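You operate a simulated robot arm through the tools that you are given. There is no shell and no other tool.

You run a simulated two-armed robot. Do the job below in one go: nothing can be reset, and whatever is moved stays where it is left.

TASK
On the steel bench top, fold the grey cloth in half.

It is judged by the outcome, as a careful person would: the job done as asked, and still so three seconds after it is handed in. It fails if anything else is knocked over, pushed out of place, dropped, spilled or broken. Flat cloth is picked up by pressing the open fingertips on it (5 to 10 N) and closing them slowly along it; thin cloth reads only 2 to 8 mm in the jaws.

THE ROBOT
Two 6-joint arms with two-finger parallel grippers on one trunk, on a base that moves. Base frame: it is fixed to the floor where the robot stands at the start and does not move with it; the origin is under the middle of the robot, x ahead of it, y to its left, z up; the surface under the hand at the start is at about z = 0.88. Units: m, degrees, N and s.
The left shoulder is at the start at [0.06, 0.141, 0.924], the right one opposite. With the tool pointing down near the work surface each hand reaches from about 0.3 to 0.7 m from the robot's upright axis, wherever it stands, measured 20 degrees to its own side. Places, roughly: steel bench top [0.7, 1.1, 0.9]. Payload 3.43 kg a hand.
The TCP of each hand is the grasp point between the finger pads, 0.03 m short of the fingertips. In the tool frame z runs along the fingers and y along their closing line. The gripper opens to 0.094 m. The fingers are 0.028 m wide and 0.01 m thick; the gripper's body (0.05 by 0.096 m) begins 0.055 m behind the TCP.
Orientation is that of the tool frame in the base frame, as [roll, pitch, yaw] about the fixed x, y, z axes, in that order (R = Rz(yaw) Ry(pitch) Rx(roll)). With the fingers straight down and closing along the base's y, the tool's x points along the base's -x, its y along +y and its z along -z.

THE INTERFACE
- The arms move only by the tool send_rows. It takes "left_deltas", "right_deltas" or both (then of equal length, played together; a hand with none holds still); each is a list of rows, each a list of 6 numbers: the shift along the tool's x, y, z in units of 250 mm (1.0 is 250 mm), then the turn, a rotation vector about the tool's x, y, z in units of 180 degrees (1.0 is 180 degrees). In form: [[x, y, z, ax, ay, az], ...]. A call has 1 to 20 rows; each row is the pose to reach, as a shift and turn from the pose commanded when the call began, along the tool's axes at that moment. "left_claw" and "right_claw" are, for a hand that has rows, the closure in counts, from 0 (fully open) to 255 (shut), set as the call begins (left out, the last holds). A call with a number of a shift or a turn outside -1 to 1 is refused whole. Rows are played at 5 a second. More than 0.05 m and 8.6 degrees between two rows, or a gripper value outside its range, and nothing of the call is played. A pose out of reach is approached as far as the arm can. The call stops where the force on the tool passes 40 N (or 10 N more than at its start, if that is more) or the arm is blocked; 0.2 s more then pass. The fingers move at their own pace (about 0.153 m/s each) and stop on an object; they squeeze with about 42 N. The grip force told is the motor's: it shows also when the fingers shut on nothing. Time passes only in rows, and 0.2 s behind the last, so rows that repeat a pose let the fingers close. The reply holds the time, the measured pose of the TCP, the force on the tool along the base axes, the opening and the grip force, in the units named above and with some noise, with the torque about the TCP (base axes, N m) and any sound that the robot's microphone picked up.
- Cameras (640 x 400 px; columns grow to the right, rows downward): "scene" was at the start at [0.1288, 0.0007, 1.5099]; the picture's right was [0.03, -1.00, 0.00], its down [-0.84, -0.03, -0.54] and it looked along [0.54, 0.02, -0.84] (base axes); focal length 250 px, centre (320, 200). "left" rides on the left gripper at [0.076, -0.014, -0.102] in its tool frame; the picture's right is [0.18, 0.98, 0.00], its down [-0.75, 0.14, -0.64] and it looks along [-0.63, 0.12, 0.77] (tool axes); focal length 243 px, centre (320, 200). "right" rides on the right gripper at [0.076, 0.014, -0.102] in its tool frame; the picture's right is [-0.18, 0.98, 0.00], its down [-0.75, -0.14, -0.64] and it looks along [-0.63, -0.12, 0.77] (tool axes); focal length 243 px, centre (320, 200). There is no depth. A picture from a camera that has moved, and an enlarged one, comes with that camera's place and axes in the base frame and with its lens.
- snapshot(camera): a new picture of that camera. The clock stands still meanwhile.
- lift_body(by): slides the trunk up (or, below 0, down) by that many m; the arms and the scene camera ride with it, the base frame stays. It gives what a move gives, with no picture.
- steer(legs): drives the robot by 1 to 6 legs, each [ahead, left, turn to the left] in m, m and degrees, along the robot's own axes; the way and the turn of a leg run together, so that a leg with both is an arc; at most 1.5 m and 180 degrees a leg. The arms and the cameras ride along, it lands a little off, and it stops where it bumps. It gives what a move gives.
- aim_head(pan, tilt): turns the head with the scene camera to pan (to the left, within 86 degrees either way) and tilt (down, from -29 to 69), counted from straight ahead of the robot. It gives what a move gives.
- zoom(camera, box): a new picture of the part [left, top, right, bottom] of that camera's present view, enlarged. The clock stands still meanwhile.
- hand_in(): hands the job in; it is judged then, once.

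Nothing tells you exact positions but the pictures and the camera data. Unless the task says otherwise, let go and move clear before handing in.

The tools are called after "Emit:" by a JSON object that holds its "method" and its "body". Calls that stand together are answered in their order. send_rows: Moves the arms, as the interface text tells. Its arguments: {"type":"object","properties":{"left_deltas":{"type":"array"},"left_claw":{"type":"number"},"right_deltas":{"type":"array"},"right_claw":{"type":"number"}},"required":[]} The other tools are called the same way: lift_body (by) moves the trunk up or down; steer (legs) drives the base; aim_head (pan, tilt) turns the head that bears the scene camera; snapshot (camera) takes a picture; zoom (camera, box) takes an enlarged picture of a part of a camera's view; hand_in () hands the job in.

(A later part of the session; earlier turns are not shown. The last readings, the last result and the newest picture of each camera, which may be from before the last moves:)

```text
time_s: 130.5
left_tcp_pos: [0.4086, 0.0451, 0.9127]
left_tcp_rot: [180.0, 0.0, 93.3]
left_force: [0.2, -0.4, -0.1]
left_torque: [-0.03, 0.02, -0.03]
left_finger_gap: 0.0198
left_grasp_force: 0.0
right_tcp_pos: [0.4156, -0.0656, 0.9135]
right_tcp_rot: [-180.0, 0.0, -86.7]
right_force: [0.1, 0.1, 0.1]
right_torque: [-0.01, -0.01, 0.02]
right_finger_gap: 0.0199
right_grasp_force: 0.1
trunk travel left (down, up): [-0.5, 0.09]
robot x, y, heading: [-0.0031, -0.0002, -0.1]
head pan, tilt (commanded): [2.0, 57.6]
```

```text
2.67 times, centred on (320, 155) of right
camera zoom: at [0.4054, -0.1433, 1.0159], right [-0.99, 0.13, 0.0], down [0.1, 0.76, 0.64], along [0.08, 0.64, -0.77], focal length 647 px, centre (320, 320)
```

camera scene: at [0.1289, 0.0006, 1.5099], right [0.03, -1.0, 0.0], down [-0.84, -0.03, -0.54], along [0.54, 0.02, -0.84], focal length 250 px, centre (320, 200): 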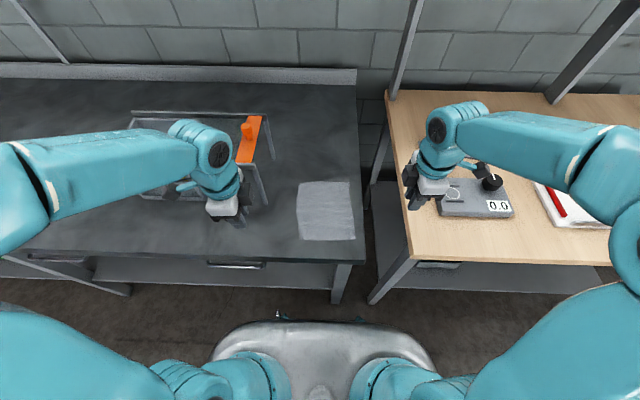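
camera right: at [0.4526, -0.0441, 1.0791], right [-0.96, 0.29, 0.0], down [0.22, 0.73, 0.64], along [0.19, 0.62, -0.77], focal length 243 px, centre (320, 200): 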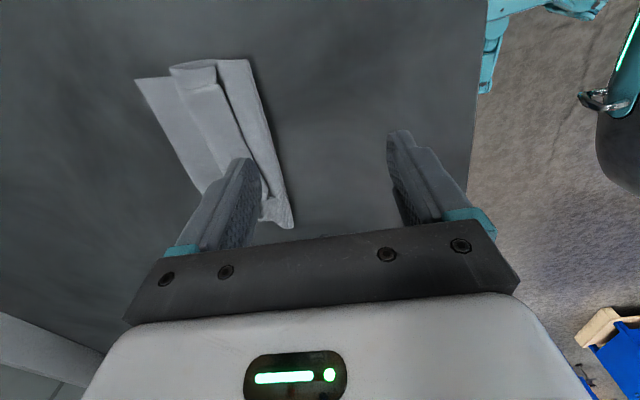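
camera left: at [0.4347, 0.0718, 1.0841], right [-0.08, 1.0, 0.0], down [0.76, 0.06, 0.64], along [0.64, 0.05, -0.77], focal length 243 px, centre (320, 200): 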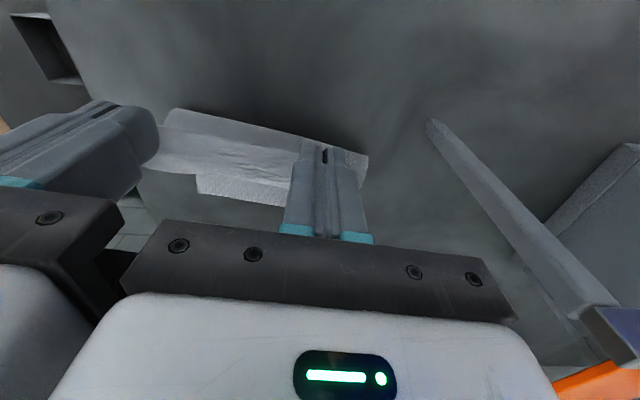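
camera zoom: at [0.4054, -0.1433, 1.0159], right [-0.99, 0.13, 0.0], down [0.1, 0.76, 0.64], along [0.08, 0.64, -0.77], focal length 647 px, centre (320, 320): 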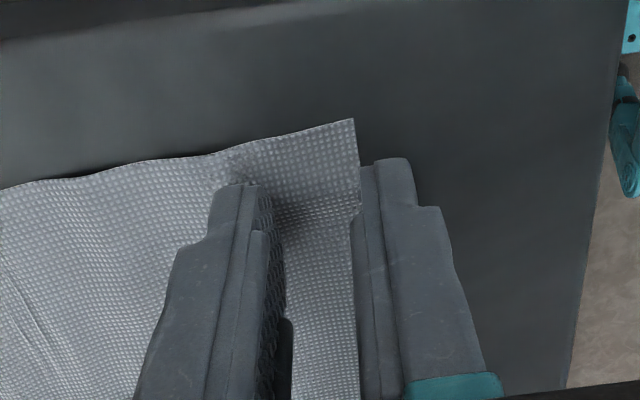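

Each outer finger is flush with the edge. I'll shift 2 mm further onto the cloth and press down to about 8 N.

Emit:
{"method": "send_rows", "body": {"left_deltas": [[0, 0.008, 0, 0, 0, 0], [0, 0.008, 0.006, 0, 0, 0], [0, 0.008, 0.01, 0, 0, 0], [0, 0.008, 0.01, 0, 0, 0]], "right_deltas": [[0, -0.008, 0, 0, 0, 0], [0, -0.008, 0.006, 0, 0, 0], [0, -0.008, 0.01, 0, 0, 0], [0, -0.008, 0.01, 0, 0, 0]]}}

```text
time_s: 131.5
left_tcp_pos: [0.4109, 0.0457, 0.9113]
left_tcp_rot: [179.9, 0.0, 93.2]
left_force: [0.2, 1.3, 7.1]
left_torque: [0.09, 0.01, -0.04]
left_finger_gap: 0.0198
left_grasp_force: 0.1
right_tcp_pos: [0.4158, -0.0666, 0.9122]
right_tcp_rot: [-180.0, 0.0, -86.7]
right_force: [-0.2, 0.4, 0.2]
right_torque: [0.02, 0.01, -0.01]
right_finger_gap: 0.02
right_grasp_force: 0.1
trunk travel left (down, up): [-0.5, 0.09]
robot x, y, heading: [-0.0016, 0.0007, -0.2]
head pan, tilt (commanded): [2.0, 57.6]
```

Emit:
{"method": "send_rows", "body": {"right_deltas": [[0, 0, 0.003, 0, 0, 0], [0, 0, 0.005, 0, 0, 0], [0, 0, 0.005, 0, 0, 0]]}}

```text
time_s: 132.3
left_tcp_pos: [0.4103, 0.0446, 0.9112]
left_tcp_rot: [180.0, 0.0, 93.2]
left_force: [0.6, -0.4, 3.6]
left_torque: [0.01, 0.0, 0.0]
left_finger_gap: 0.0197
left_grasp_force: 0.1
right_tcp_pos: [0.4157, -0.0655, 0.9116]
right_tcp_rot: [-179.8, 0.0, -86.8]
right_force: [0.0, -2.3, 17.1]
right_torque: [-0.11, 0.04, 0.01]
right_finger_gap: 0.02
right_grasp_force: 0.0
trunk travel left (down, up): [-0.5, 0.09]
robot x, y, heading: [0.0021, -0.0014, -0.1]
head pan, tilt (commanded): [2.0, 57.6]
```

Pressure is on (left about 4–7 N, right 17 N). I'll balance it and begin closing slowly.

Emit:
{"method": "send_rows", "body": {"left_deltas": [[0, 0, 0.0012, 0, 0, 0], [0, 0, 0.0012, 0, 0, 0], [0, 0, 0.0012, 0, 0, 0]], "right_deltas": [[0, 0, -0.002, 0, 0, 0], [0, 0, -0.002, 0, 0, 0], [0, 0, -0.002, 0, 0, 0]], "left_claw": 210, "right_claw": 210}}

Emit:
{"method": "send_rows", "body": {"left_deltas": [[0, 0, 0, 0, 0, 0], [0, 0, 0, 0, 0, 0]], "right_deltas": [[0, 0, 0, 0, 0, 0], [0, 0, 0, 0, 0, 0]], "left_claw": 218, "right_claw": 218}}

Emit:
{"method": "zoom", "body": {"camera": "left", "box": [200, 80, 440, 230]}}

Emit:
{"method": "zoom", "body": {"camera": "right", "box": [200, 80, 440, 230]}}

```text
time_s: 133.1
left_tcp_pos: [0.4104, 0.0445, 0.9107]
left_tcp_rot: [180.0, 0.1, 93.2]
left_force: [0.2, 0.6, 5.7]
left_torque: [-0.01, 0.08, 0.02]
left_finger_gap: 0.0164
left_grasp_force: 0.1
right_tcp_pos: [0.4167, -0.0652, 0.9109]
right_tcp_rot: [-179.8, -0.1, -86.7]
right_force: [1.7, 2.6, 20.8]
right_torque: [-0.03, -0.08, 0.0]
right_finger_gap: 0.015
right_grasp_force: 0.2
trunk travel left (down, up): [-0.5, 0.09]
robot x, y, heading: [0.0015, -0.0027, -0.2]
head pan, tilt (commanded): [2.0, 57.6]
```

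```text
time_s: 133.7
left_tcp_pos: [0.4105, 0.0448, 0.9123]
left_tcp_rot: [179.8, 0.1, 93.2]
left_force: [1.2, -0.2, 2.9]
left_torque: [-0.03, -0.03, 0.0]
left_finger_gap: 0.0134
left_grasp_force: 0.1
right_tcp_pos: [0.4152, -0.0661, 0.9111]
right_tcp_rot: [-179.8, 0.0, -86.8]
right_force: [-1.6, -0.3, 25.7]
right_torque: [-0.05, -0.06, -0.01]
right_finger_gap: 0.0117
right_grasp_force: 0.0
trunk travel left (down, up): [-0.5, 0.09]
robot x, y, heading: [0.0004, 0.0026, -0.1]
head pan, tilt (commanded): [2.0, 57.6]
```

```text
2.67 times, centred on (320, 155) of left
camera zoom: at [0.3923, 0.1201, 1.0134], right [0.97, 0.24, 0.0], down [0.18, -0.74, 0.64], along [0.15, -0.62, -0.77], focal length 647 px, centre (320, 320)
```

zoom: 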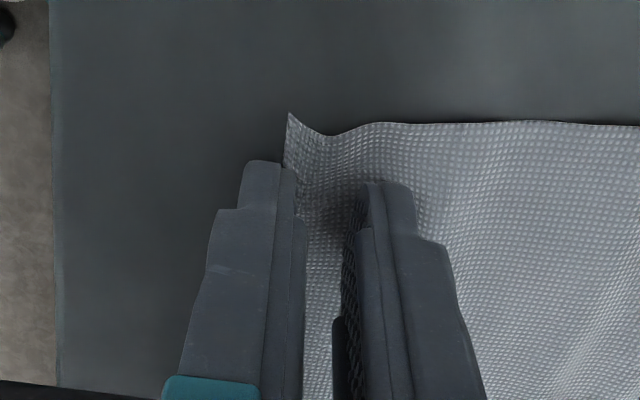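

```text
2.67 times, centred on (320, 155) of right
camera zoom: at [0.4063, -0.143, 1.0129], right [-0.99, 0.13, 0.0], down [0.1, 0.76, 0.64], along [0.09, 0.64, -0.77], focal length 647 px, centre (320, 320)
```

zoom: 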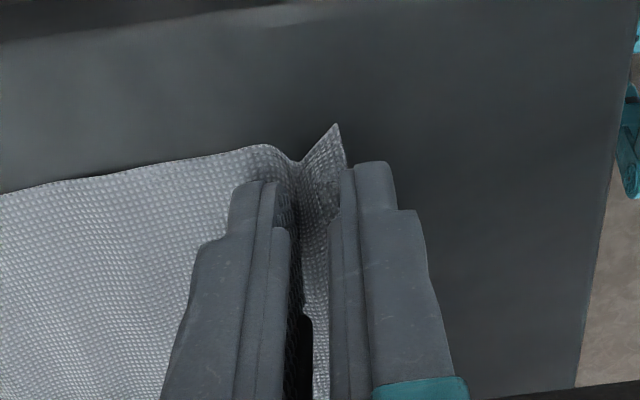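

Ridges parallel to the edge are forming nicely on both sides. I'll ease the right's pressure and keep closing.

Emit:
{"method": "send_rows", "body": {"left_deltas": [[0, 0, 0.001, 0, 0, 0], [0, 0, 0.001, 0, 0, 0]], "right_deltas": [[0, 0, -0.004, 0, 0, 0], [0, 0, -0.004, 0, 0, 0]], "left_claw": 226, "right_claw": 226}}

Emit:
{"method": "send_rows", "body": {"left_deltas": [[0, 0, 0, 0, 0, 0], [0, 0, 0, 0, 0, 0]], "right_deltas": [[0, 0, 0, 0, 0, 0], [0, 0, 0, 0, 0, 0]], "left_claw": 234, "right_claw": 234}}

Emit:
{"method": "zoom", "body": {"camera": "left", "box": [200, 80, 440, 230]}}

Emit:
{"method": "zoom", "body": {"camera": "right", "box": [200, 80, 440, 230]}}

```text
time_s: 134.3
left_tcp_pos: [0.4096, 0.0444, 0.9103]
left_tcp_rot: [179.9, 0.0, 93.1]
left_force: [-1.3, 0.7, 10.0]
left_torque: [0.05, 0.08, -0.01]
left_finger_gap: 0.0109
left_grasp_force: 0.1
right_tcp_pos: [0.4172, -0.0667, 0.9116]
right_tcp_rot: [180.0, 0.0, -86.8]
right_force: [0.7, 1.1, 11.2]
right_torque: [-0.03, -0.05, 0.01]
right_finger_gap: 0.0109
right_grasp_force: 0.4
trunk travel left (down, up): [-0.5, 0.09]
robot x, y, heading: [0.0015, -0.0019, -0.0]
head pan, tilt (commanded): [2.0, 57.6]
```

```text
time_s: 134.9
left_tcp_pos: [0.4106, 0.0434, 0.9114]
left_tcp_rot: [179.9, 0.1, 93.2]
left_force: [1.6, -0.5, 13.8]
left_torque: [0.03, 0.02, -0.01]
left_finger_gap: 0.007
left_grasp_force: 0.0
right_tcp_pos: [0.416, -0.0668, 0.911]
right_tcp_rot: [-180.0, 0.0, -86.9]
right_force: [0.0, 0.3, 6.1]
right_torque: [0.02, -0.01, 0.02]
right_finger_gap: 0.0071
right_grasp_force: 0.0
trunk travel left (down, up): [-0.5, 0.09]
robot x, y, heading: [0.0005, 0.0009, 0.1]
head pan, tilt (commanded): [2.0, 57.6]
```

```text
2.67 times, centred on (320, 155) of left
camera zoom: at [0.3929, 0.1197, 1.0132], right [0.97, 0.24, 0.0], down [0.18, -0.74, 0.64], along [0.15, -0.62, -0.77], focal length 647 px, centre (320, 320)
```

zoom: 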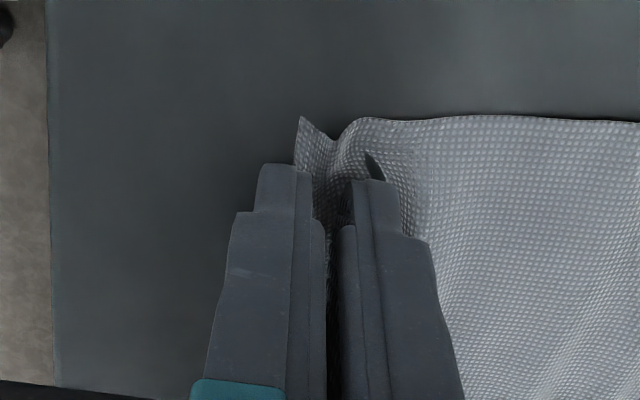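

```text
2.67 times, centred on (320, 155) of right
camera zoom: at [0.4067, -0.1431, 1.0131], right [-0.99, 0.13, 0.0], down [0.1, 0.76, 0.64], along [0.08, 0.64, -0.77], focal length 647 px, centre (320, 320)
```

zoom: 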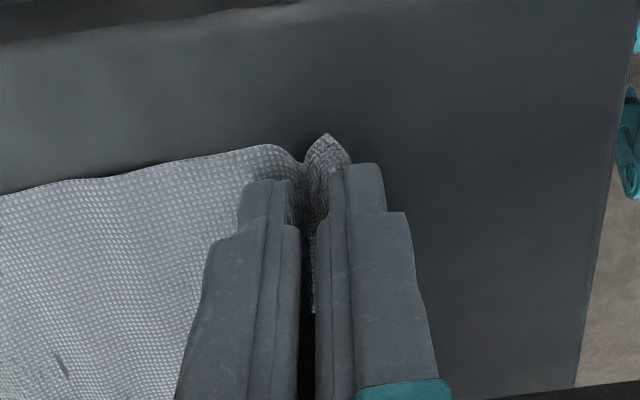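

The ridges are well gathered between the fingers. I'll close them fully.

Emit:
{"method": "send_rows", "body": {"left_deltas": [[0, 0, 0, 0, 0, 0], [0, 0, 0, 0, 0, 0]], "right_deltas": [[0, 0, 0, 0, 0, 0], [0, 0, 0, 0, 0, 0]], "left_claw": 244, "right_claw": 244}}

Emit:
{"method": "send_rows", "body": {"left_deltas": [[0, 0, 0, 0, 0, 0], [0, 0, 0, 0, 0, 0], [0, 0, 0, 0, 0, 0], [0, 0, 0, 0, 0, 0]], "right_deltas": [[0, 0, 0, 0, 0, 0], [0, 0, 0, 0, 0, 0], [0, 0, 0, 0, 0, 0], [0, 0, 0, 0, 0, 0]], "left_claw": 255, "right_claw": 255}}

Emit:
{"method": "zoom", "body": {"camera": "left", "box": [200, 80, 440, 230]}}

Emit:
{"method": "zoom", "body": {"camera": "right", "box": [200, 80, 440, 230]}}

```text
time_s: 135.5
left_tcp_pos: [0.4112, 0.0437, 0.9116]
left_tcp_rot: [179.8, 0.0, 93.3]
left_force: [-1.0, -1.4, 15.9]
left_torque: [0.05, 0.03, -0.01]
left_finger_gap: 0.0033
left_grasp_force: 0.1
right_tcp_pos: [0.4154, -0.0666, 0.9109]
right_tcp_rot: [-180.0, 0.1, -86.8]
right_force: [-0.7, -0.8, 2.0]
right_torque: [-0.02, 0.02, 0.02]
right_finger_gap: 0.0043
right_grasp_force: 0.5
trunk travel left (down, up): [-0.5, 0.09]
robot x, y, heading: [0.0042, -0.0017, -0.0]
head pan, tilt (commanded): [2.0, 57.6]
```

```text
time_s: 136.5
left_tcp_pos: [0.4104, 0.044, 0.9114]
left_tcp_rot: [180.0, -0.1, 93.2]
left_force: [-0.8, -1.3, 18.0]
left_torque: [0.05, 0.06, 0.02]
left_finger_gap: 0.0017
left_grasp_force: 36.6
right_tcp_pos: [0.4163, -0.0663, 0.9117]
right_tcp_rot: [-180.0, 0.1, -86.8]
right_force: [-0.3, 0.7, 1.2]
right_torque: [0.03, 0.0, 0.04]
right_finger_gap: 0.0011
right_grasp_force: 35.7
trunk travel left (down, up): [-0.5, 0.09]
robot x, y, heading: [-0.0005, -0.0024, 0.0]
head pan, tilt (commanded): [2.0, 57.6]
```

```text
2.67 times, centred on (320, 155) of left
camera zoom: at [0.3927, 0.1196, 1.0133], right [0.97, 0.24, 0.0], down [0.18, -0.74, 0.64], along [0.15, -0.62, -0.77], focal length 647 px, centre (320, 320)
```

zoom: 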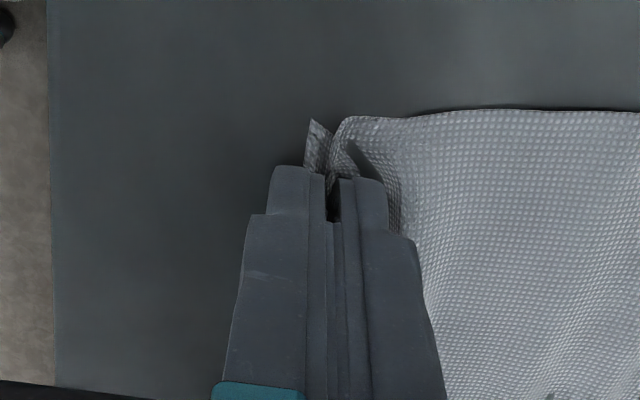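

```text
2.67 times, centred on (320, 155) of right
camera zoom: at [0.4067, -0.1432, 1.0134], right [-0.99, 0.13, 0.0], down [0.1, 0.76, 0.64], along [0.08, 0.64, -0.77], focal length 647 px, centre (320, 320)
```

zoom: 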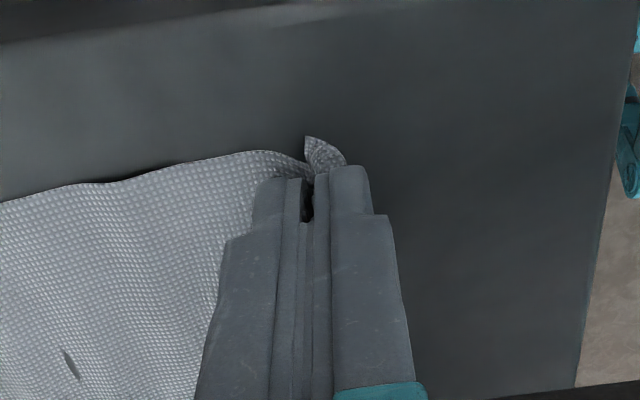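

Both hands hold a clean ridge along the near edge (1.7 and 1.1 mm). Now I'll carry them over together, first to the top of the arc.

Emit:
{"method": "send_rows", "body": {"left_deltas": [[0, 0.02, -0.04, 0, 0, 0], [0, 0.06, -0.08, 0, 0, 0], [0, 0.12, -0.14, 0, 0, 0], [0, 0.18, -0.192, 0, 0, 0], [0, 0.24, -0.232, 0, 0, 0], [0, 0.3, -0.256, 0, 0, 0], [0, 0.36, -0.264, 0, 0, 0], [0, 0.36, -0.264, 0, 0, 0]], "right_deltas": [[0, -0.02, -0.04, 0, 0, 0], [0, -0.06, -0.08, 0, 0, 0], [0, -0.12, -0.14, 0, 0, 0], [0, -0.18, -0.192, 0, 0, 0], [0, -0.24, -0.232, 0, 0, 0], [0, -0.3, -0.256, 0, 0, 0], [0, -0.36, -0.264, 0, 0, 0], [0, -0.36, -0.264, 0, 0, 0]]}}

Emit:
{"method": "snapshot", "body": {"camera": "left"}}

Emit:
{"method": "snapshot", "body": {"camera": "right"}}

Emit:
{"method": "zoom", "body": {"camera": "scene", "box": [240, 120, 400, 220]}}

```text
time_s: 138.3
left_tcp_pos: [0.501, 0.0512, 0.975]
left_tcp_rot: [-179.9, 0.1, 93.2]
left_force: [-0.9, -0.6, 0.1]
left_torque: [0.0, 0.0, 0.0]
left_finger_gap: 0.0015
left_grasp_force: 36.2
right_tcp_pos: [0.5063, -0.0612, 0.9766]
right_tcp_rot: [-180.0, -0.1, -86.8]
right_force: [0.0, -0.2, 0.3]
right_torque: [0.0, -0.02, 0.02]
right_finger_gap: 0.0011
right_grasp_force: 35.3
trunk travel left (down, up): [-0.5, 0.09]
robot x, y, heading: [-0.0018, -0.0018, -0.2]
head pan, tilt (commanded): [2.0, 57.6]
```

```text
taken
camera left: at [0.4829, 0.125, 1.0783], right [0.97, 0.24, 0.0], down [0.18, -0.74, 0.64], along [0.15, -0.62, -0.77], focal length 243 px, centre (320, 200)
```

left: 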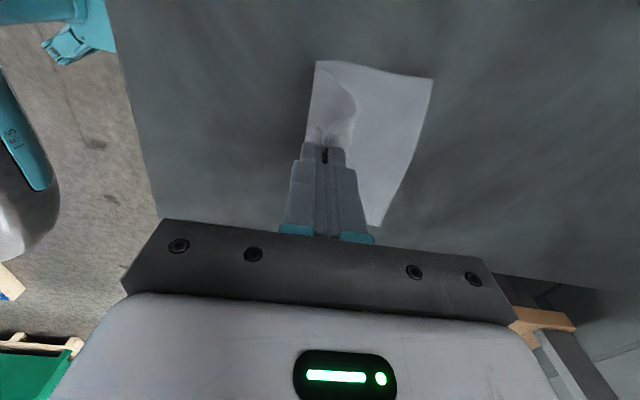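

```text
taken
camera right: at [0.4969, -0.1383, 1.0795], right [-0.99, 0.13, 0.0], down [0.1, 0.76, 0.64], along [0.08, 0.64, -0.77], focal length 243 px, centre (320, 200)
```

right: 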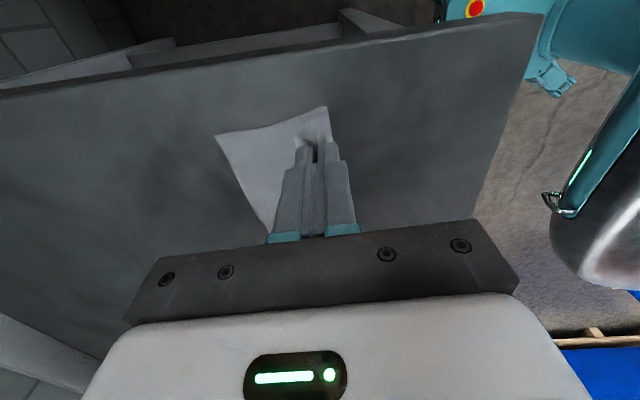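

```text
4.00 times, centred on (320, 170) of scene
camera zoom: at [0.1279, 0.0006, 1.51], right [0.03, -1.0, 0.0], down [-0.84, -0.03, -0.54], along [0.54, 0.02, -0.84], focal length 1001 px, centre (320, 320)
```

zoom: 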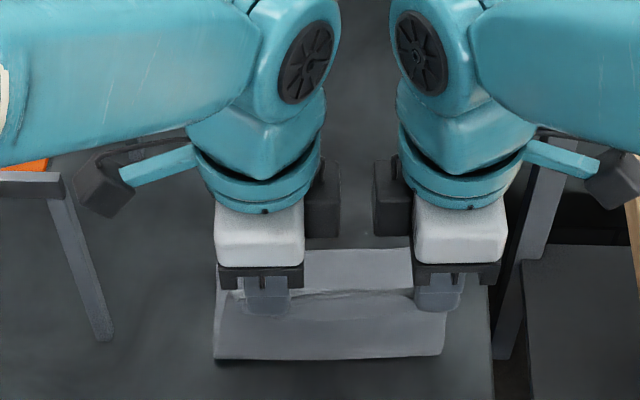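

The cloth hangs evenly; the fold line is parallel, 98 mm from the far edge, and the far edge hasn't moved. The left camera passes about 1.5 cm from the rack leg, so I'll bias the path slightly to the right as I descend towards the far edge.

Emit:
{"method": "send_rows", "body": {"left_deltas": [[-0.001, 0.04, 0.012, 0, 0, 0], [-0.002, 0.08, 0.032, 0, 0, 0], [-0.004, 0.12, 0.06, 0, 0, 0], [-0.005, 0.156, 0.092, 0, 0, 0], [-0.006, 0.188, 0.128, 0, 0, 0], [-0.007, 0.216, 0.164, 0, 0, 0], [-0.008, 0.236, 0.196, 0, 0, 0], [-0.008, 0.236, 0.196, 0, 0, 0]], "right_deltas": [[0.001, -0.04, 0.012, 0, 0, 0], [0.002, -0.08, 0.032, 0, 0, 0], [0.004, -0.12, 0.06, 0, 0, 0], [0.005, -0.156, 0.092, 0, 0, 0], [0.006, -0.188, 0.128, 0, 0, 0], [0.007, -0.216, 0.164, 0, 0, 0], [0.008, -0.236, 0.196, 0, 0, 0], [0.008, -0.236, 0.196, 0, 0, 0]]}}

Emit:
{"method": "zoom", "body": {"camera": "left", "box": [200, 40, 480, 240]}}

Emit:
{"method": "zoom", "body": {"camera": "right", "box": [160, 40, 440, 240]}}

Emit:
{"method": "zoom", "body": {"camera": "scene", "box": [240, 110, 400, 210]}}

```text
time_s: 140.1
left_tcp_pos: [0.5604, 0.0511, 0.927]
left_tcp_rot: [180.0, 0.0, 93.1]
left_force: [-0.5, 0.0, -0.6]
left_torque: [-0.01, 0.0, -0.02]
left_finger_gap: 0.0018
left_grasp_force: 36.2
right_tcp_pos: [0.567, -0.0609, 0.9291]
right_tcp_rot: [-179.9, 0.0, -86.8]
right_force: [-0.3, -0.5, -0.2]
right_torque: [0.02, -0.01, 0.01]
right_finger_gap: 0.0011
right_grasp_force: 36.3
trunk travel left (down, up): [-0.5, 0.09]
robot x, y, heading: [0.0026, -0.0017, -0.1]
head pan, tilt (commanded): [2.0, 57.6]
```

```text
2.00 times, centred on (340, 140) of left
camera zoom: at [0.5424, 0.1262, 1.0295], right [0.97, 0.24, 0.0], down [0.18, -0.74, 0.64], along [0.15, -0.62, -0.77], focal length 485 px, centre (280, 320)
```

zoom: 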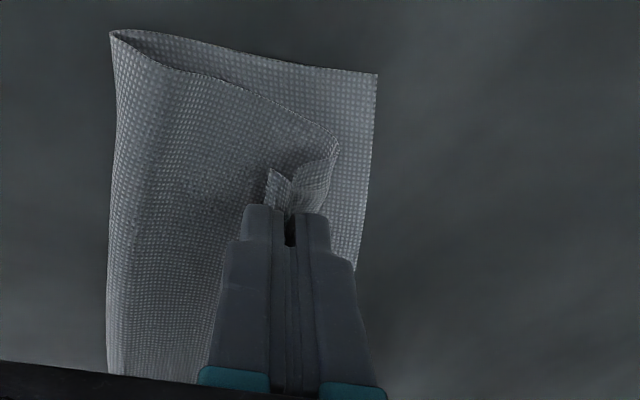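

```text
2.00 times, centred on (300, 140) of right
camera zoom: at [0.5579, -0.1373, 1.0307], right [-0.99, 0.13, 0.0], down [0.1, 0.76, 0.64], along [0.08, 0.64, -0.77], focal length 485 px, centre (360, 320)
```

zoom: 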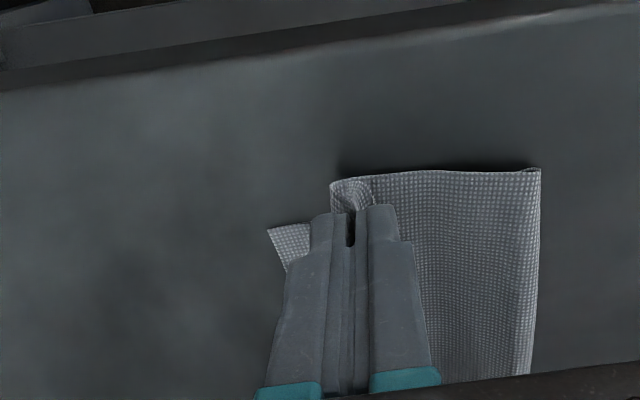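

```text
4.00 times, centred on (320, 160) of scene
camera zoom: at [0.1291, 0.0007, 1.5099], right [0.03, -1.0, 0.0], down [-0.84, -0.03, -0.54], along [0.54, 0.02, -0.84], focal length 1001 px, centre (320, 360)
```

zoom: 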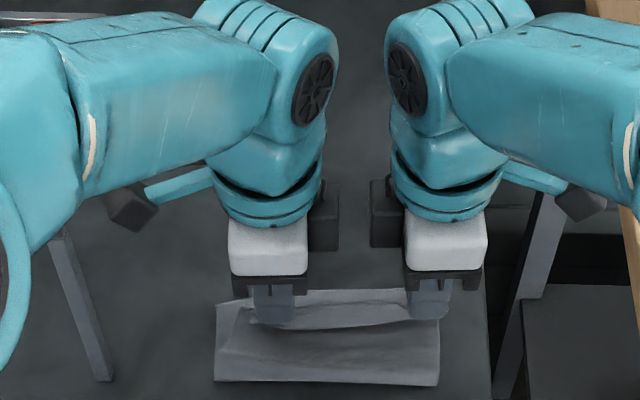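

The side views show a nice profile, but the bottom layer seems to have turned: its far-left corner now looks to be near (0.578, 0.096). I'll verify with a closer look before landing.

Emit:
{"method": "zoom", "body": {"camera": "scene", "box": [284, 165, 364, 215]}}

Emit:
{"method": "snapshot", "body": {"camera": "left"}}

Emit:
{"method": "zoom", "body": {"camera": "right", "box": [200, 60, 440, 220]}}

```text
8.00 times, centred on (324, 190) of scene
camera zoom: at [0.1291, 0.0007, 1.5099], right [0.03, -1.0, 0.0], down [-0.84, -0.03, -0.54], along [0.54, 0.02, -0.84], focal length 2003 px, centre (288, 280)
```

zoom: 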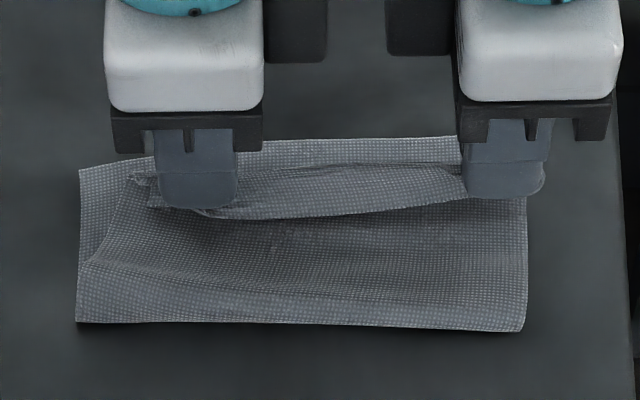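

```text
taken
camera left: at [0.5424, 0.1262, 1.0295], right [0.97, 0.24, 0.0], down [0.18, -0.74, 0.64], along [0.15, -0.62, -0.77], focal length 243 px, centre (320, 200)
```

left: 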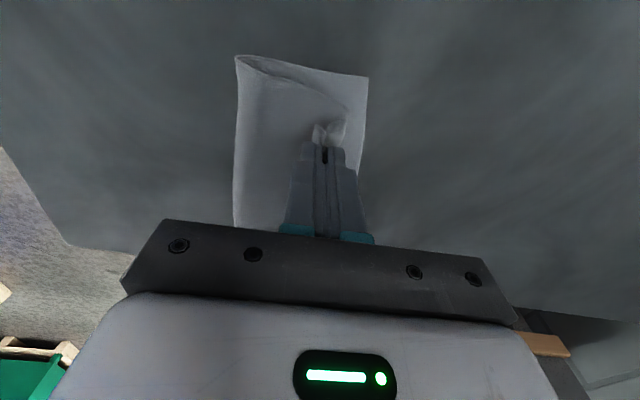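

```text
2.50 times, centred on (320, 140) of right
camera zoom: at [0.5579, -0.1373, 1.0307], right [-0.99, 0.13, 0.0], down [0.1, 0.76, 0.64], along [0.08, 0.64, -0.77], focal length 606 px, centre (320, 350)
```

zoom: 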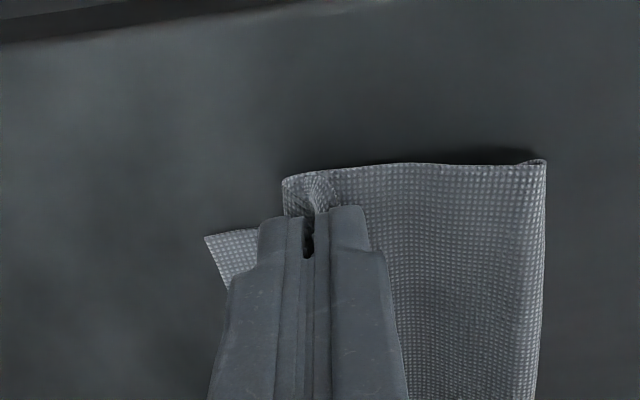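

The bottom layer has turned to about 8°, so the flap edge is about 19 mm too far right. The rack limits how far left I can go, but a 12 mm shift is safe. I'll lift the flap off, shift left, add a few degrees of turn by advancing the right hand, and come down again.

Emit:
{"method": "send_rows", "body": {"left_deltas": [[0, -0.048, -0.06, 0, 0, 0], [0, -0.096, -0.12, 0, 0, 0], [0, -0.12, -0.152, 0, 0, 0], [0.025, -0.12, -0.152, 0, 0, 0], [0.0496, -0.12, -0.152, 0, 0, 0], [0.0496, -0.08, -0.12, 0, 0, 0], [0.0496, -0.04, -0.08, 0, 0, 0], [0.0496, -0.01, -0.04, 0, 0, 0], [0.0496, 0.001, 0, 0, 0, 0], [0.0496, 0.001, 0.016, 0, 0, 0], [0.0496, 0.001, 0.016, 0, 0, 0]], "right_deltas": [[0, 0.048, -0.06, 0, 0, 0], [0, 0.096, -0.12, 0, 0, 0], [0, 0.12, -0.152, 0, 0, 0], [-0.02, 0.11, -0.152, 0, 0, 0], [-0.0402, 0.1, -0.152, 0, 0, 0], [-0.0402, 0.06, -0.12, 0, 0, 0], [-0.0402, 0.01, -0.08, 0, 0, 0], [-0.0402, -0.025, -0.04, 0, 0, 0], [-0.0402, -0.0407, 0, 0, 0, 0], [-0.0402, -0.0407, 0.02, 0, 0, 0], [-0.0402, -0.0407, 0.02, 0, 0, 0]]}}

Emit:
{"method": "zoom", "body": {"camera": "scene", "box": [284, 165, 364, 215]}}

Emit:
{"method": "zoom", "body": {"camera": "left", "box": [200, 40, 480, 240]}}

Emit:
{"method": "zoom", "body": {"camera": "right", "box": [160, 40, 440, 240]}}

```text
time_s: 142.5
left_tcp_pos: [0.5603, 0.0633, 0.9223]
left_tcp_rot: [-180.0, 0.1, 93.2]
left_force: [0.2, -1.5, -0.5]
left_torque: [-0.06, 0.02, 0.03]
left_finger_gap: 0.0017
left_grasp_force: 36.7
right_tcp_pos: [0.5764, -0.0505, 0.922]
right_tcp_rot: [-179.9, 0.0, -86.8]
right_force: [0.7, 1.2, -0.3]
right_torque: [0.04, -0.02, -0.01]
right_finger_gap: 0.0012
right_grasp_force: 36.0
trunk travel left (down, up): [-0.5, 0.09]
robot x, y, heading: [0.0008, 0.0012, -0.2]
head pan, tilt (commanded): [2.0, 57.6]
```

```text
8.00 times, centred on (324, 190) of scene
camera zoom: at [0.1297, 0.0008, 1.5098], right [0.03, -1.0, 0.0], down [-0.84, -0.03, -0.54], along [0.54, 0.02, -0.84], focal length 2003 px, centre (288, 280)
```

zoom: 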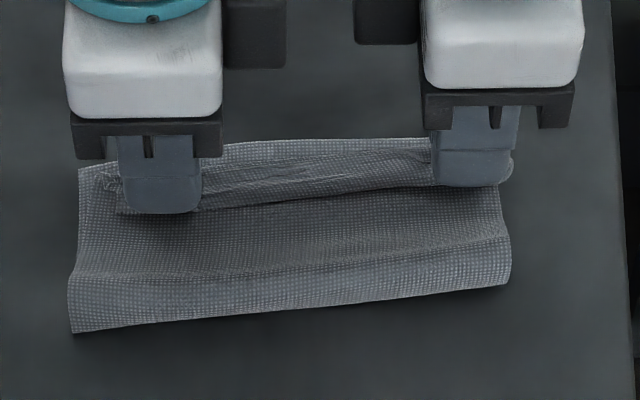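

```text
2.00 times, centred on (340, 140) of left
camera zoom: at [0.5426, 0.1394, 1.0254], right [0.97, 0.24, 0.0], down [0.18, -0.74, 0.64], along [0.15, -0.62, -0.77], focal length 485 px, centre (280, 320)
```

zoom: 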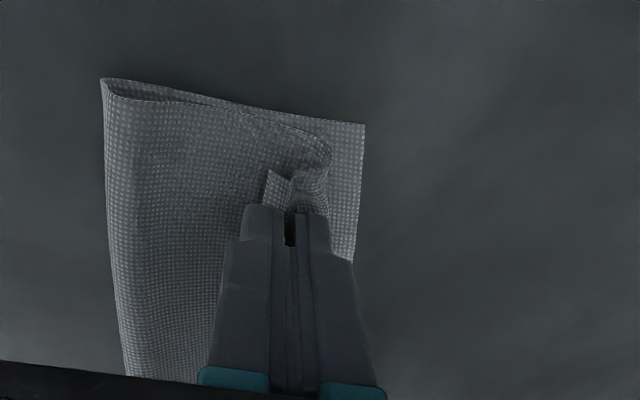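

```text
2.00 times, centred on (300, 140) of right
camera zoom: at [0.5675, -0.1263, 1.0246], right [-0.99, 0.13, 0.0], down [0.1, 0.76, 0.64], along [0.08, 0.64, -0.77], focal length 485 px, centre (360, 320)
```

zoom: 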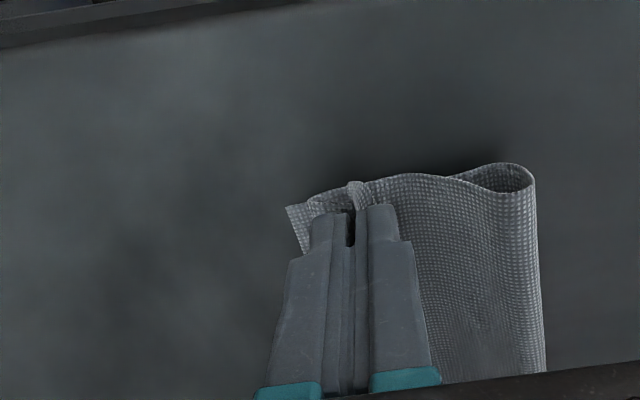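

The flap edge now lines up well with the far edge on both sides. The fold bulges forward about 17 mm because the flap is springy. I'll press both tips down at the far edge to pin the layers there.

Emit:
{"method": "send_rows", "body": {"left_deltas": [[0, 0, 0.012, 0, 0, 0], [0, 0, 0.024, 0, 0, 0], [0, 0, 0.034, 0, 0, 0], [0, 0, 0.034, 0, 0, 0]], "right_deltas": [[0, 0, 0.012, 0, 0, 0], [0, 0, 0.024, 0, 0, 0], [0, 0, 0.034, 0, 0, 0], [0, 0, 0.034, 0, 0, 0]]}}

Emit:
{"method": "zoom", "body": {"camera": "scene", "box": [284, 165, 364, 215]}}

Emit:
{"method": "zoom", "body": {"camera": "left", "box": [200, 40, 480, 240]}}

```text
time_s: 143.5
left_tcp_pos: [0.5588, 0.0646, 0.9155]
left_tcp_rot: [179.9, 0.2, 93.2]
left_force: [-0.2, -0.9, -0.3]
left_torque: [0.0, -0.01, 0.01]
left_finger_gap: 0.0016
left_grasp_force: 35.8
right_tcp_pos: [0.5765, -0.05, 0.9155]
right_tcp_rot: [-180.0, 0.0, -86.8]
right_force: [-0.6, 1.0, 0.5]
right_torque: [-0.03, 0.01, 0.01]
right_finger_gap: 0.0013
right_grasp_force: 36.0
trunk travel left (down, up): [-0.5, 0.09]
robot x, y, heading: [-0.0018, 0.0015, -0.1]
head pan, tilt (commanded): [2.0, 57.6]
```

```text
8.00 times, centred on (324, 190) of scene
camera zoom: at [0.1292, 0.0008, 1.5098], right [0.03, -1.0, 0.0], down [-0.84, -0.03, -0.54], along [0.54, 0.02, -0.84], focal length 2003 px, centre (288, 280)
```

zoom: 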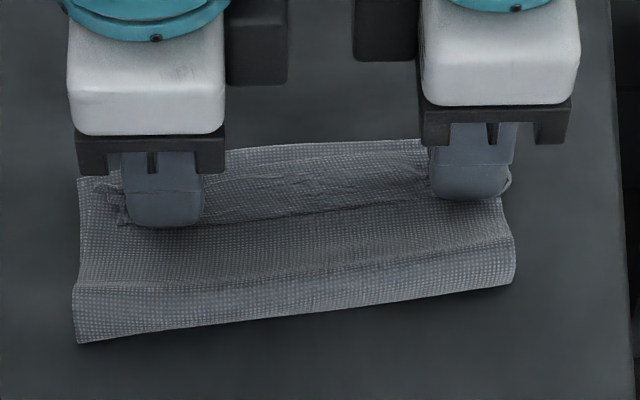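

```text
2.00 times, centred on (340, 140) of left
camera zoom: at [0.5422, 0.1388, 1.0167], right [0.97, 0.24, 0.0], down [0.18, -0.74, 0.64], along [0.15, -0.62, -0.77], focal length 485 px, centre (280, 320)
```

zoom: 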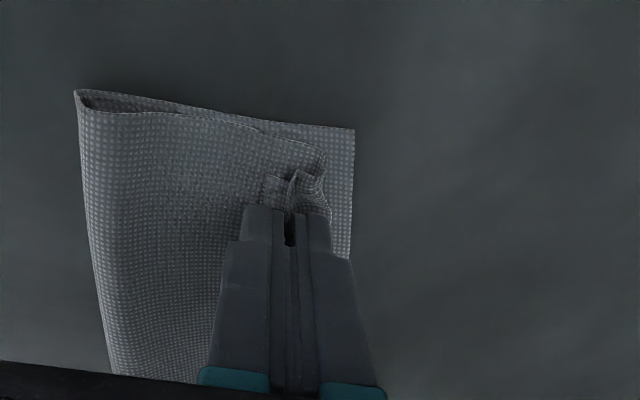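

Lowering also flattened the bulge a bit. I'll go the last few millimetres to contact.

Emit:
{"method": "send_rows", "body": {"left_deltas": [[0, 0, 0.006, 0, 0, 0], [0, 0, 0.012, 0, 0, 0], [0, 0, 0.012, 0, 0, 0]], "right_deltas": [[0, 0, 0.006, 0, 0, 0], [0, 0, 0.012, 0, 0, 0], [0, 0, 0.012, 0, 0, 0]]}}

Emit:
{"method": "zoom", "body": {"camera": "scene", "box": [284, 165, 364, 215]}}

Emit:
{"method": "zoom", "body": {"camera": "right", "box": [160, 40, 440, 240]}}

```text
time_s: 144.3
left_tcp_pos: [0.5605, 0.063, 0.9119]
left_tcp_rot: [179.8, 0.1, 93.2]
left_force: [1.2, 0.0, 5.0]
left_torque: [-0.01, -0.03, 0.02]
left_finger_gap: 0.0016
left_grasp_force: 36.5
right_tcp_pos: [0.5754, -0.0491, 0.9121]
right_tcp_rot: [-179.9, -0.1, -86.8]
right_force: [0.6, -0.2, 4.9]
right_torque: [0.02, -0.03, 0.01]
right_finger_gap: 0.0008
right_grasp_force: 35.8
trunk travel left (down, up): [-0.5, 0.09]
robot x, y, heading: [-0.0047, -0.0006, -0.2]
head pan, tilt (commanded): [2.0, 57.6]
```

```text
8.00 times, centred on (324, 190) of scene
camera zoom: at [0.1282, 0.0007, 1.5101], right [0.03, -1.0, 0.0], down [-0.84, -0.03, -0.54], along [0.54, 0.02, -0.84], focal length 2003 px, centre (288, 280)
```

zoom: 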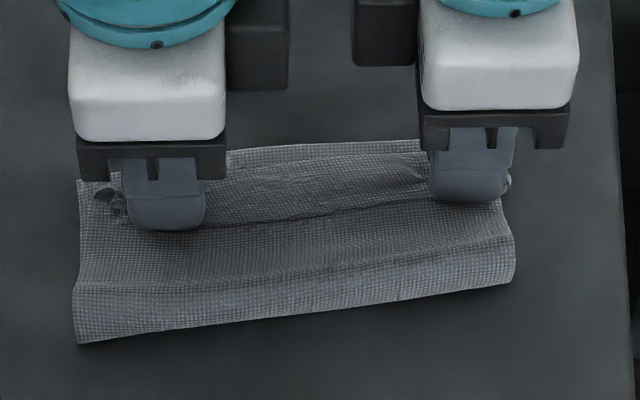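

```text
2.00 times, centred on (300, 140) of right
camera zoom: at [0.5662, -0.1262, 1.0143], right [-0.99, 0.13, 0.0], down [0.1, 0.76, 0.64], along [0.08, 0.64, -0.77], focal length 485 px, centre (360, 320)
```

zoom: 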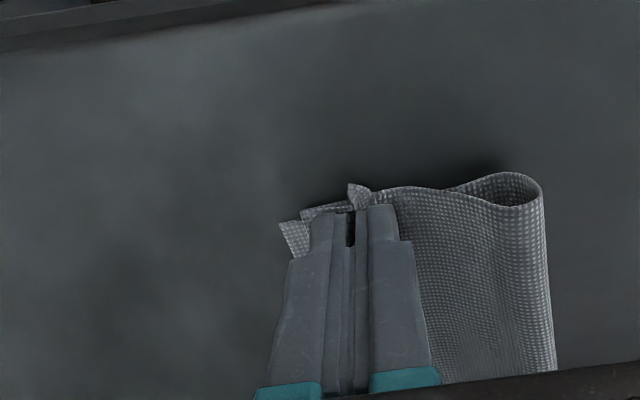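

I see what's happening: the stiff cloth needs extra length for its bends, so landing this far forward drags the fold forward. I'll lift back over the fold and land again about 23 mm shorter, following the cloth's own axis.

Emit:
{"method": "send_rows", "body": {"left_deltas": [[-0.002, -0.0199, -0.048, 0, 0, 0], [-0.0063, -0.0637, -0.12, 0, 0, 0], [-0.0119, -0.1194, -0.18, 0, 0, 0], [-0.0178, -0.1791, -0.228, 0, 0, 0], [-0.023, -0.2308, -0.256, 0, 0, 0], [-0.0269, -0.2706, -0.264, 0, 0, 0], [-0.0285, -0.2866, -0.256, 0, 0, 0], [-0.0285, -0.2866, -0.256, 0, 0, 0], [-0.0246, -0.2468, -0.256, 0, 0, 0], [-0.0206, -0.207, -0.236, 0, 0, 0], [-0.017, -0.1711, -0.204, 0, 0, 0], [-0.0139, -0.1393, -0.164, 0, 0, 0], [-0.0115, -0.1154, -0.12, 0, 0, 0], [-0.0099, -0.0995, -0.08, 0, 0, 0], [-0.0091, -0.0915, -0.048, 0, 0, 0], [-0.0091, -0.0915, -0.024, 0, 0, 0], [-0.0091, -0.0915, -0.024, 0, 0, 0]], "right_deltas": [[0.002, 0.0199, -0.048, 0, 0, 0], [0.0063, 0.0637, -0.12, 0, 0, 0], [0.0119, 0.1194, -0.18, 0, 0, 0], [0.0178, 0.1791, -0.228, 0, 0, 0], [0.023, 0.2308, -0.256, 0, 0, 0], [0.0269, 0.2706, -0.264, 0, 0, 0], [0.0285, 0.2866, -0.256, 0, 0, 0], [0.0285, 0.2866, -0.256, 0, 0, 0], [0.0246, 0.2468, -0.256, 0, 0, 0], [0.0206, 0.207, -0.236, 0, 0, 0], [0.017, 0.1711, -0.204, 0, 0, 0], [0.0139, 0.1393, -0.164, 0, 0, 0], [0.0115, 0.1154, -0.12, 0, 0, 0], [0.0099, 0.0995, -0.08, 0, 0, 0], [0.0091, 0.0915, -0.048, 0, 0, 0], [0.0091, 0.0915, -0.024, 0, 0, 0], [0.0091, 0.0915, -0.024, 0, 0, 0]]}}

Emit:
{"method": "zoom", "body": {"camera": "scene", "box": [284, 165, 364, 215]}}

Emit:
{"method": "zoom", "body": {"camera": "left", "box": [180, 40, 460, 240]}}

Emit:
{"method": "zoom", "body": {"camera": "right", "box": [180, 40, 460, 240]}}

```text
time_s: 147.9
left_tcp_pos: [0.5381, 0.0608, 0.9187]
left_tcp_rot: [180.0, 0.0, 93.1]
left_force: [0.7, -0.4, -0.2]
left_torque: [0.0, 0.0, 0.03]
left_finger_gap: 0.0015
left_grasp_force: 35.9
right_tcp_pos: [0.5527, -0.0521, 0.9186]
right_tcp_rot: [-180.0, 0.1, -86.8]
right_force: [0.3, 0.4, -0.3]
right_torque: [-0.01, -0.01, 0.03]
right_finger_gap: 0.0012
right_grasp_force: 36.3
trunk travel left (down, up): [-0.5, 0.09]
robot x, y, heading: [-0.0008, 0.002, -0.1]
head pan, tilt (commanded): [2.0, 57.6]
```

```text
8.00 times, centred on (324, 190) of scene
camera zoom: at [0.1292, 0.0008, 1.5099], right [0.03, -1.0, 0.0], down [-0.84, -0.03, -0.54], along [0.54, 0.02, -0.84], focal length 2003 px, centre (288, 280)
```

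zoom: 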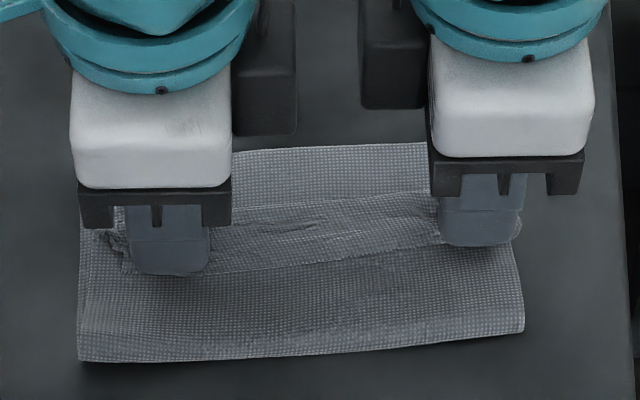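

```text
2.00 times, centred on (320, 140) of left
camera zoom: at [0.5191, 0.1354, 1.0198], right [0.97, 0.24, 0.0], down [0.18, -0.74, 0.64], along [0.15, -0.62, -0.77], focal length 485 px, centre (320, 320)
```

zoom: 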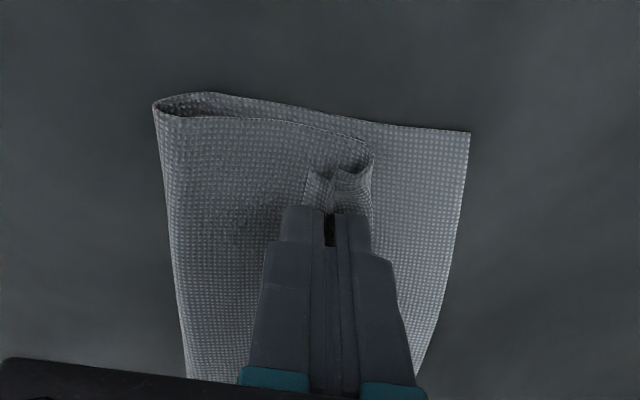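

```text
2.00 times, centred on (320, 140) of right
camera zoom: at [0.5435, -0.1291, 1.0201], right [-0.99, 0.13, 0.0], down [0.1, 0.76, 0.64], along [0.08, 0.64, -0.77], focal length 485 px, centre (320, 320)
```

zoom: 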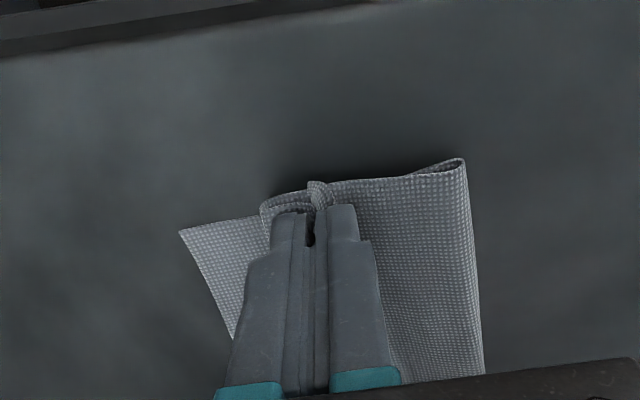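

Much better: fold at -83 mm on the left and -94 mm on the right from the far edge, side edges nearly aligned. The left side needs to come back about 8 mm, so I'll lift and re-lay just the left hand.

Emit:
{"method": "send_rows", "body": {"left_deltas": [[-0.0028, -0.0238, -0.048, 0, 0, 0], [-0.0074, -0.0635, -0.104, 0, 0, 0], [-0.012, -0.1032, -0.136, 0, 0, 0], [-0.0138, -0.1191, -0.144, 0, 0, 0], [-0.0138, -0.1191, -0.144, 0, 0, 0], [-0.012, -0.1032, -0.12, 0, 0, 0], [-0.0083, -0.0715, -0.08, 0, 0, 0], [-0.0051, -0.0437, -0.04, 0, 0, 0], [-0.0037, -0.0318, 0, 0, 0, 0], [-0.0037, -0.0318, 0, 0, 0, 0]]}}

Emit:
{"method": "zoom", "body": {"camera": "scene", "box": [284, 165, 364, 215]}}

Emit:
{"method": "zoom", "body": {"camera": "left", "box": [180, 40, 460, 240]}}

Emit:
{"method": "zoom", "body": {"camera": "right", "box": [180, 40, 460, 240]}}

```text
time_s: 150.1
left_tcp_pos: [0.5277, 0.0582, 0.917]
left_tcp_rot: [180.0, 0.1, 93.2]
left_force: [0.1, -0.3, -0.2]
left_torque: [0.05, 0.01, 0.0]
left_finger_gap: 0.0013
left_grasp_force: 35.9
right_tcp_pos: [0.552, -0.0523, 0.9194]
right_tcp_rot: [-180.0, 0.0, -86.9]
right_force: [-0.6, 0.6, 0.1]
right_torque: [0.02, 0.01, 0.01]
right_finger_gap: 0.0012
right_grasp_force: 36.4
trunk travel left (down, up): [-0.5, 0.09]
robot x, y, heading: [0.002, 0.0004, -0.4]
head pan, tilt (commanded): [2.0, 57.6]
```

```text
8.00 times, centred on (324, 190) of scene
camera zoom: at [0.1287, 0.0007, 1.5099], right [0.03, -1.0, 0.0], down [-0.84, -0.03, -0.54], along [0.54, 0.02, -0.84], focal length 2003 px, centre (288, 280)
```

zoom: 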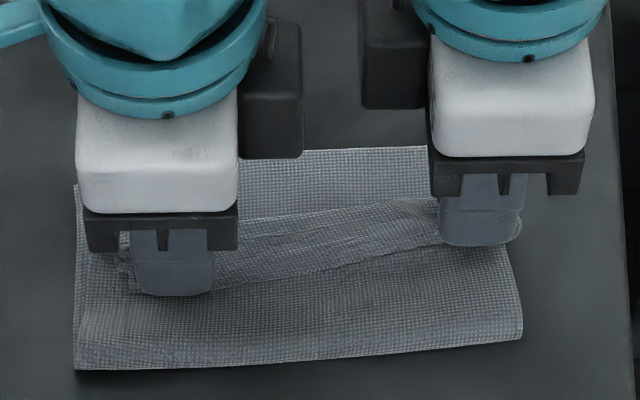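

```text
2.00 times, centred on (320, 140) of left
camera zoom: at [0.51, 0.1329, 1.0194], right [0.97, 0.24, 0.0], down [0.18, -0.74, 0.64], along [0.15, -0.62, -0.77], focal length 485 px, centre (320, 320)
```

zoom: 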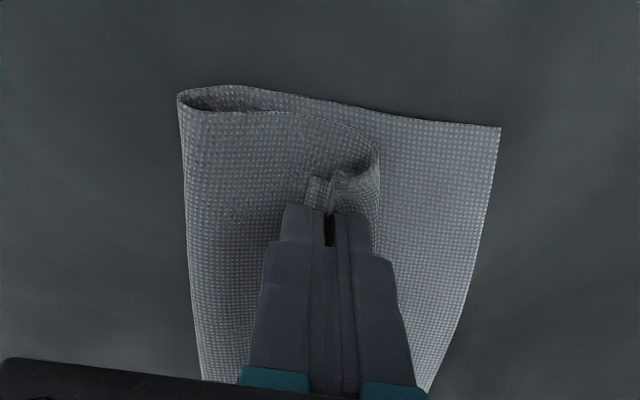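

```text
2.00 times, centred on (320, 140) of right
camera zoom: at [0.5432, -0.1291, 1.0204], right [-0.99, 0.13, 0.0], down [0.1, 0.76, 0.64], along [0.08, 0.64, -0.77], focal length 485 px, centre (320, 320)
```

zoom: 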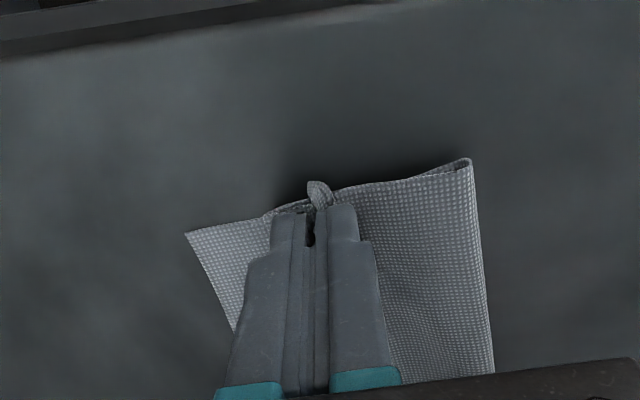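

The fold is now -84 mm on the left and -95 mm on the right. I'll draw the right side forward 10 mm to even it out.

Emit:
{"method": "send_rows", "body": {"right_deltas": [[-0.0015, -0.013, -0.008, 0, 0, 0], [-0.003, -0.026, -0.008, 0, 0, 0], [-0.0046, -0.04, -0.008, 0, 0, 0], [-0.0053, -0.046, 0, 0, 0, 0], [-0.0053, -0.046, 0, 0, 0, 0]]}}

Emit:
{"method": "zoom", "body": {"camera": "scene", "box": [284, 165, 364, 215]}}

Emit:
{"method": "zoom", "body": {"camera": "right", "box": [180, 40, 460, 240]}}

```text
time_s: 151.3
left_tcp_pos: [0.5275, 0.0583, 0.9174]
left_tcp_rot: [180.0, 0.0, 93.1]
left_force: [0.1, -0.8, -0.7]
left_torque: [-0.05, -0.01, 0.04]
left_finger_gap: 0.0016
left_grasp_force: 36.2
right_tcp_pos: [0.5643, -0.0505, 0.9187]
right_tcp_rot: [180.0, 0.0, -86.8]
right_force: [-0.9, 0.9, 0.2]
right_torque: [0.04, 0.03, 0.0]
right_finger_gap: 0.0009
right_grasp_force: 36.1
trunk travel left (down, up): [-0.5, 0.09]
robot x, y, heading: [0.001, 0.0003, 0.0]
head pan, tilt (commanded): [2.0, 57.6]
```

```text
8.00 times, centred on (324, 190) of scene
camera zoom: at [0.1293, 0.0007, 1.5098], right [0.03, -1.0, 0.0], down [-0.84, -0.03, -0.54], along [0.54, 0.02, -0.84], focal length 2003 px, centre (288, 280)
```

zoom: 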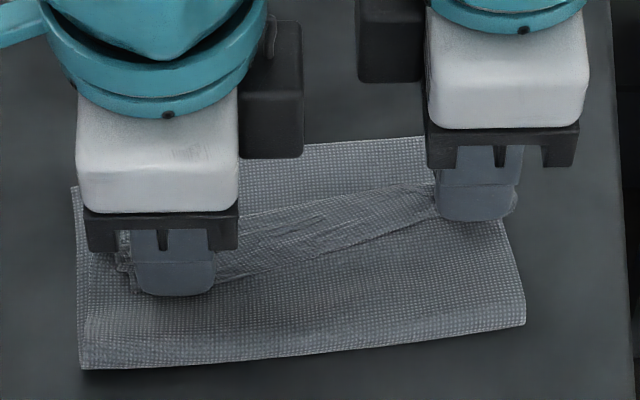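

```text
2.00 times, centred on (320, 140) of right
camera zoom: at [0.555, -0.128, 1.0197], right [-0.99, 0.13, 0.0], down [0.1, 0.76, 0.64], along [0.08, 0.64, -0.77], focal length 485 px, centre (320, 320)
```

zoom: 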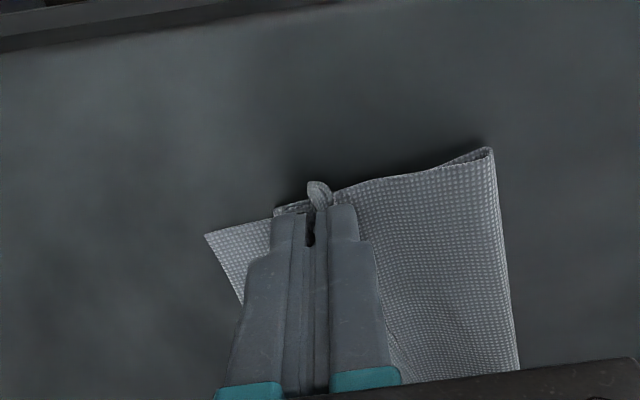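

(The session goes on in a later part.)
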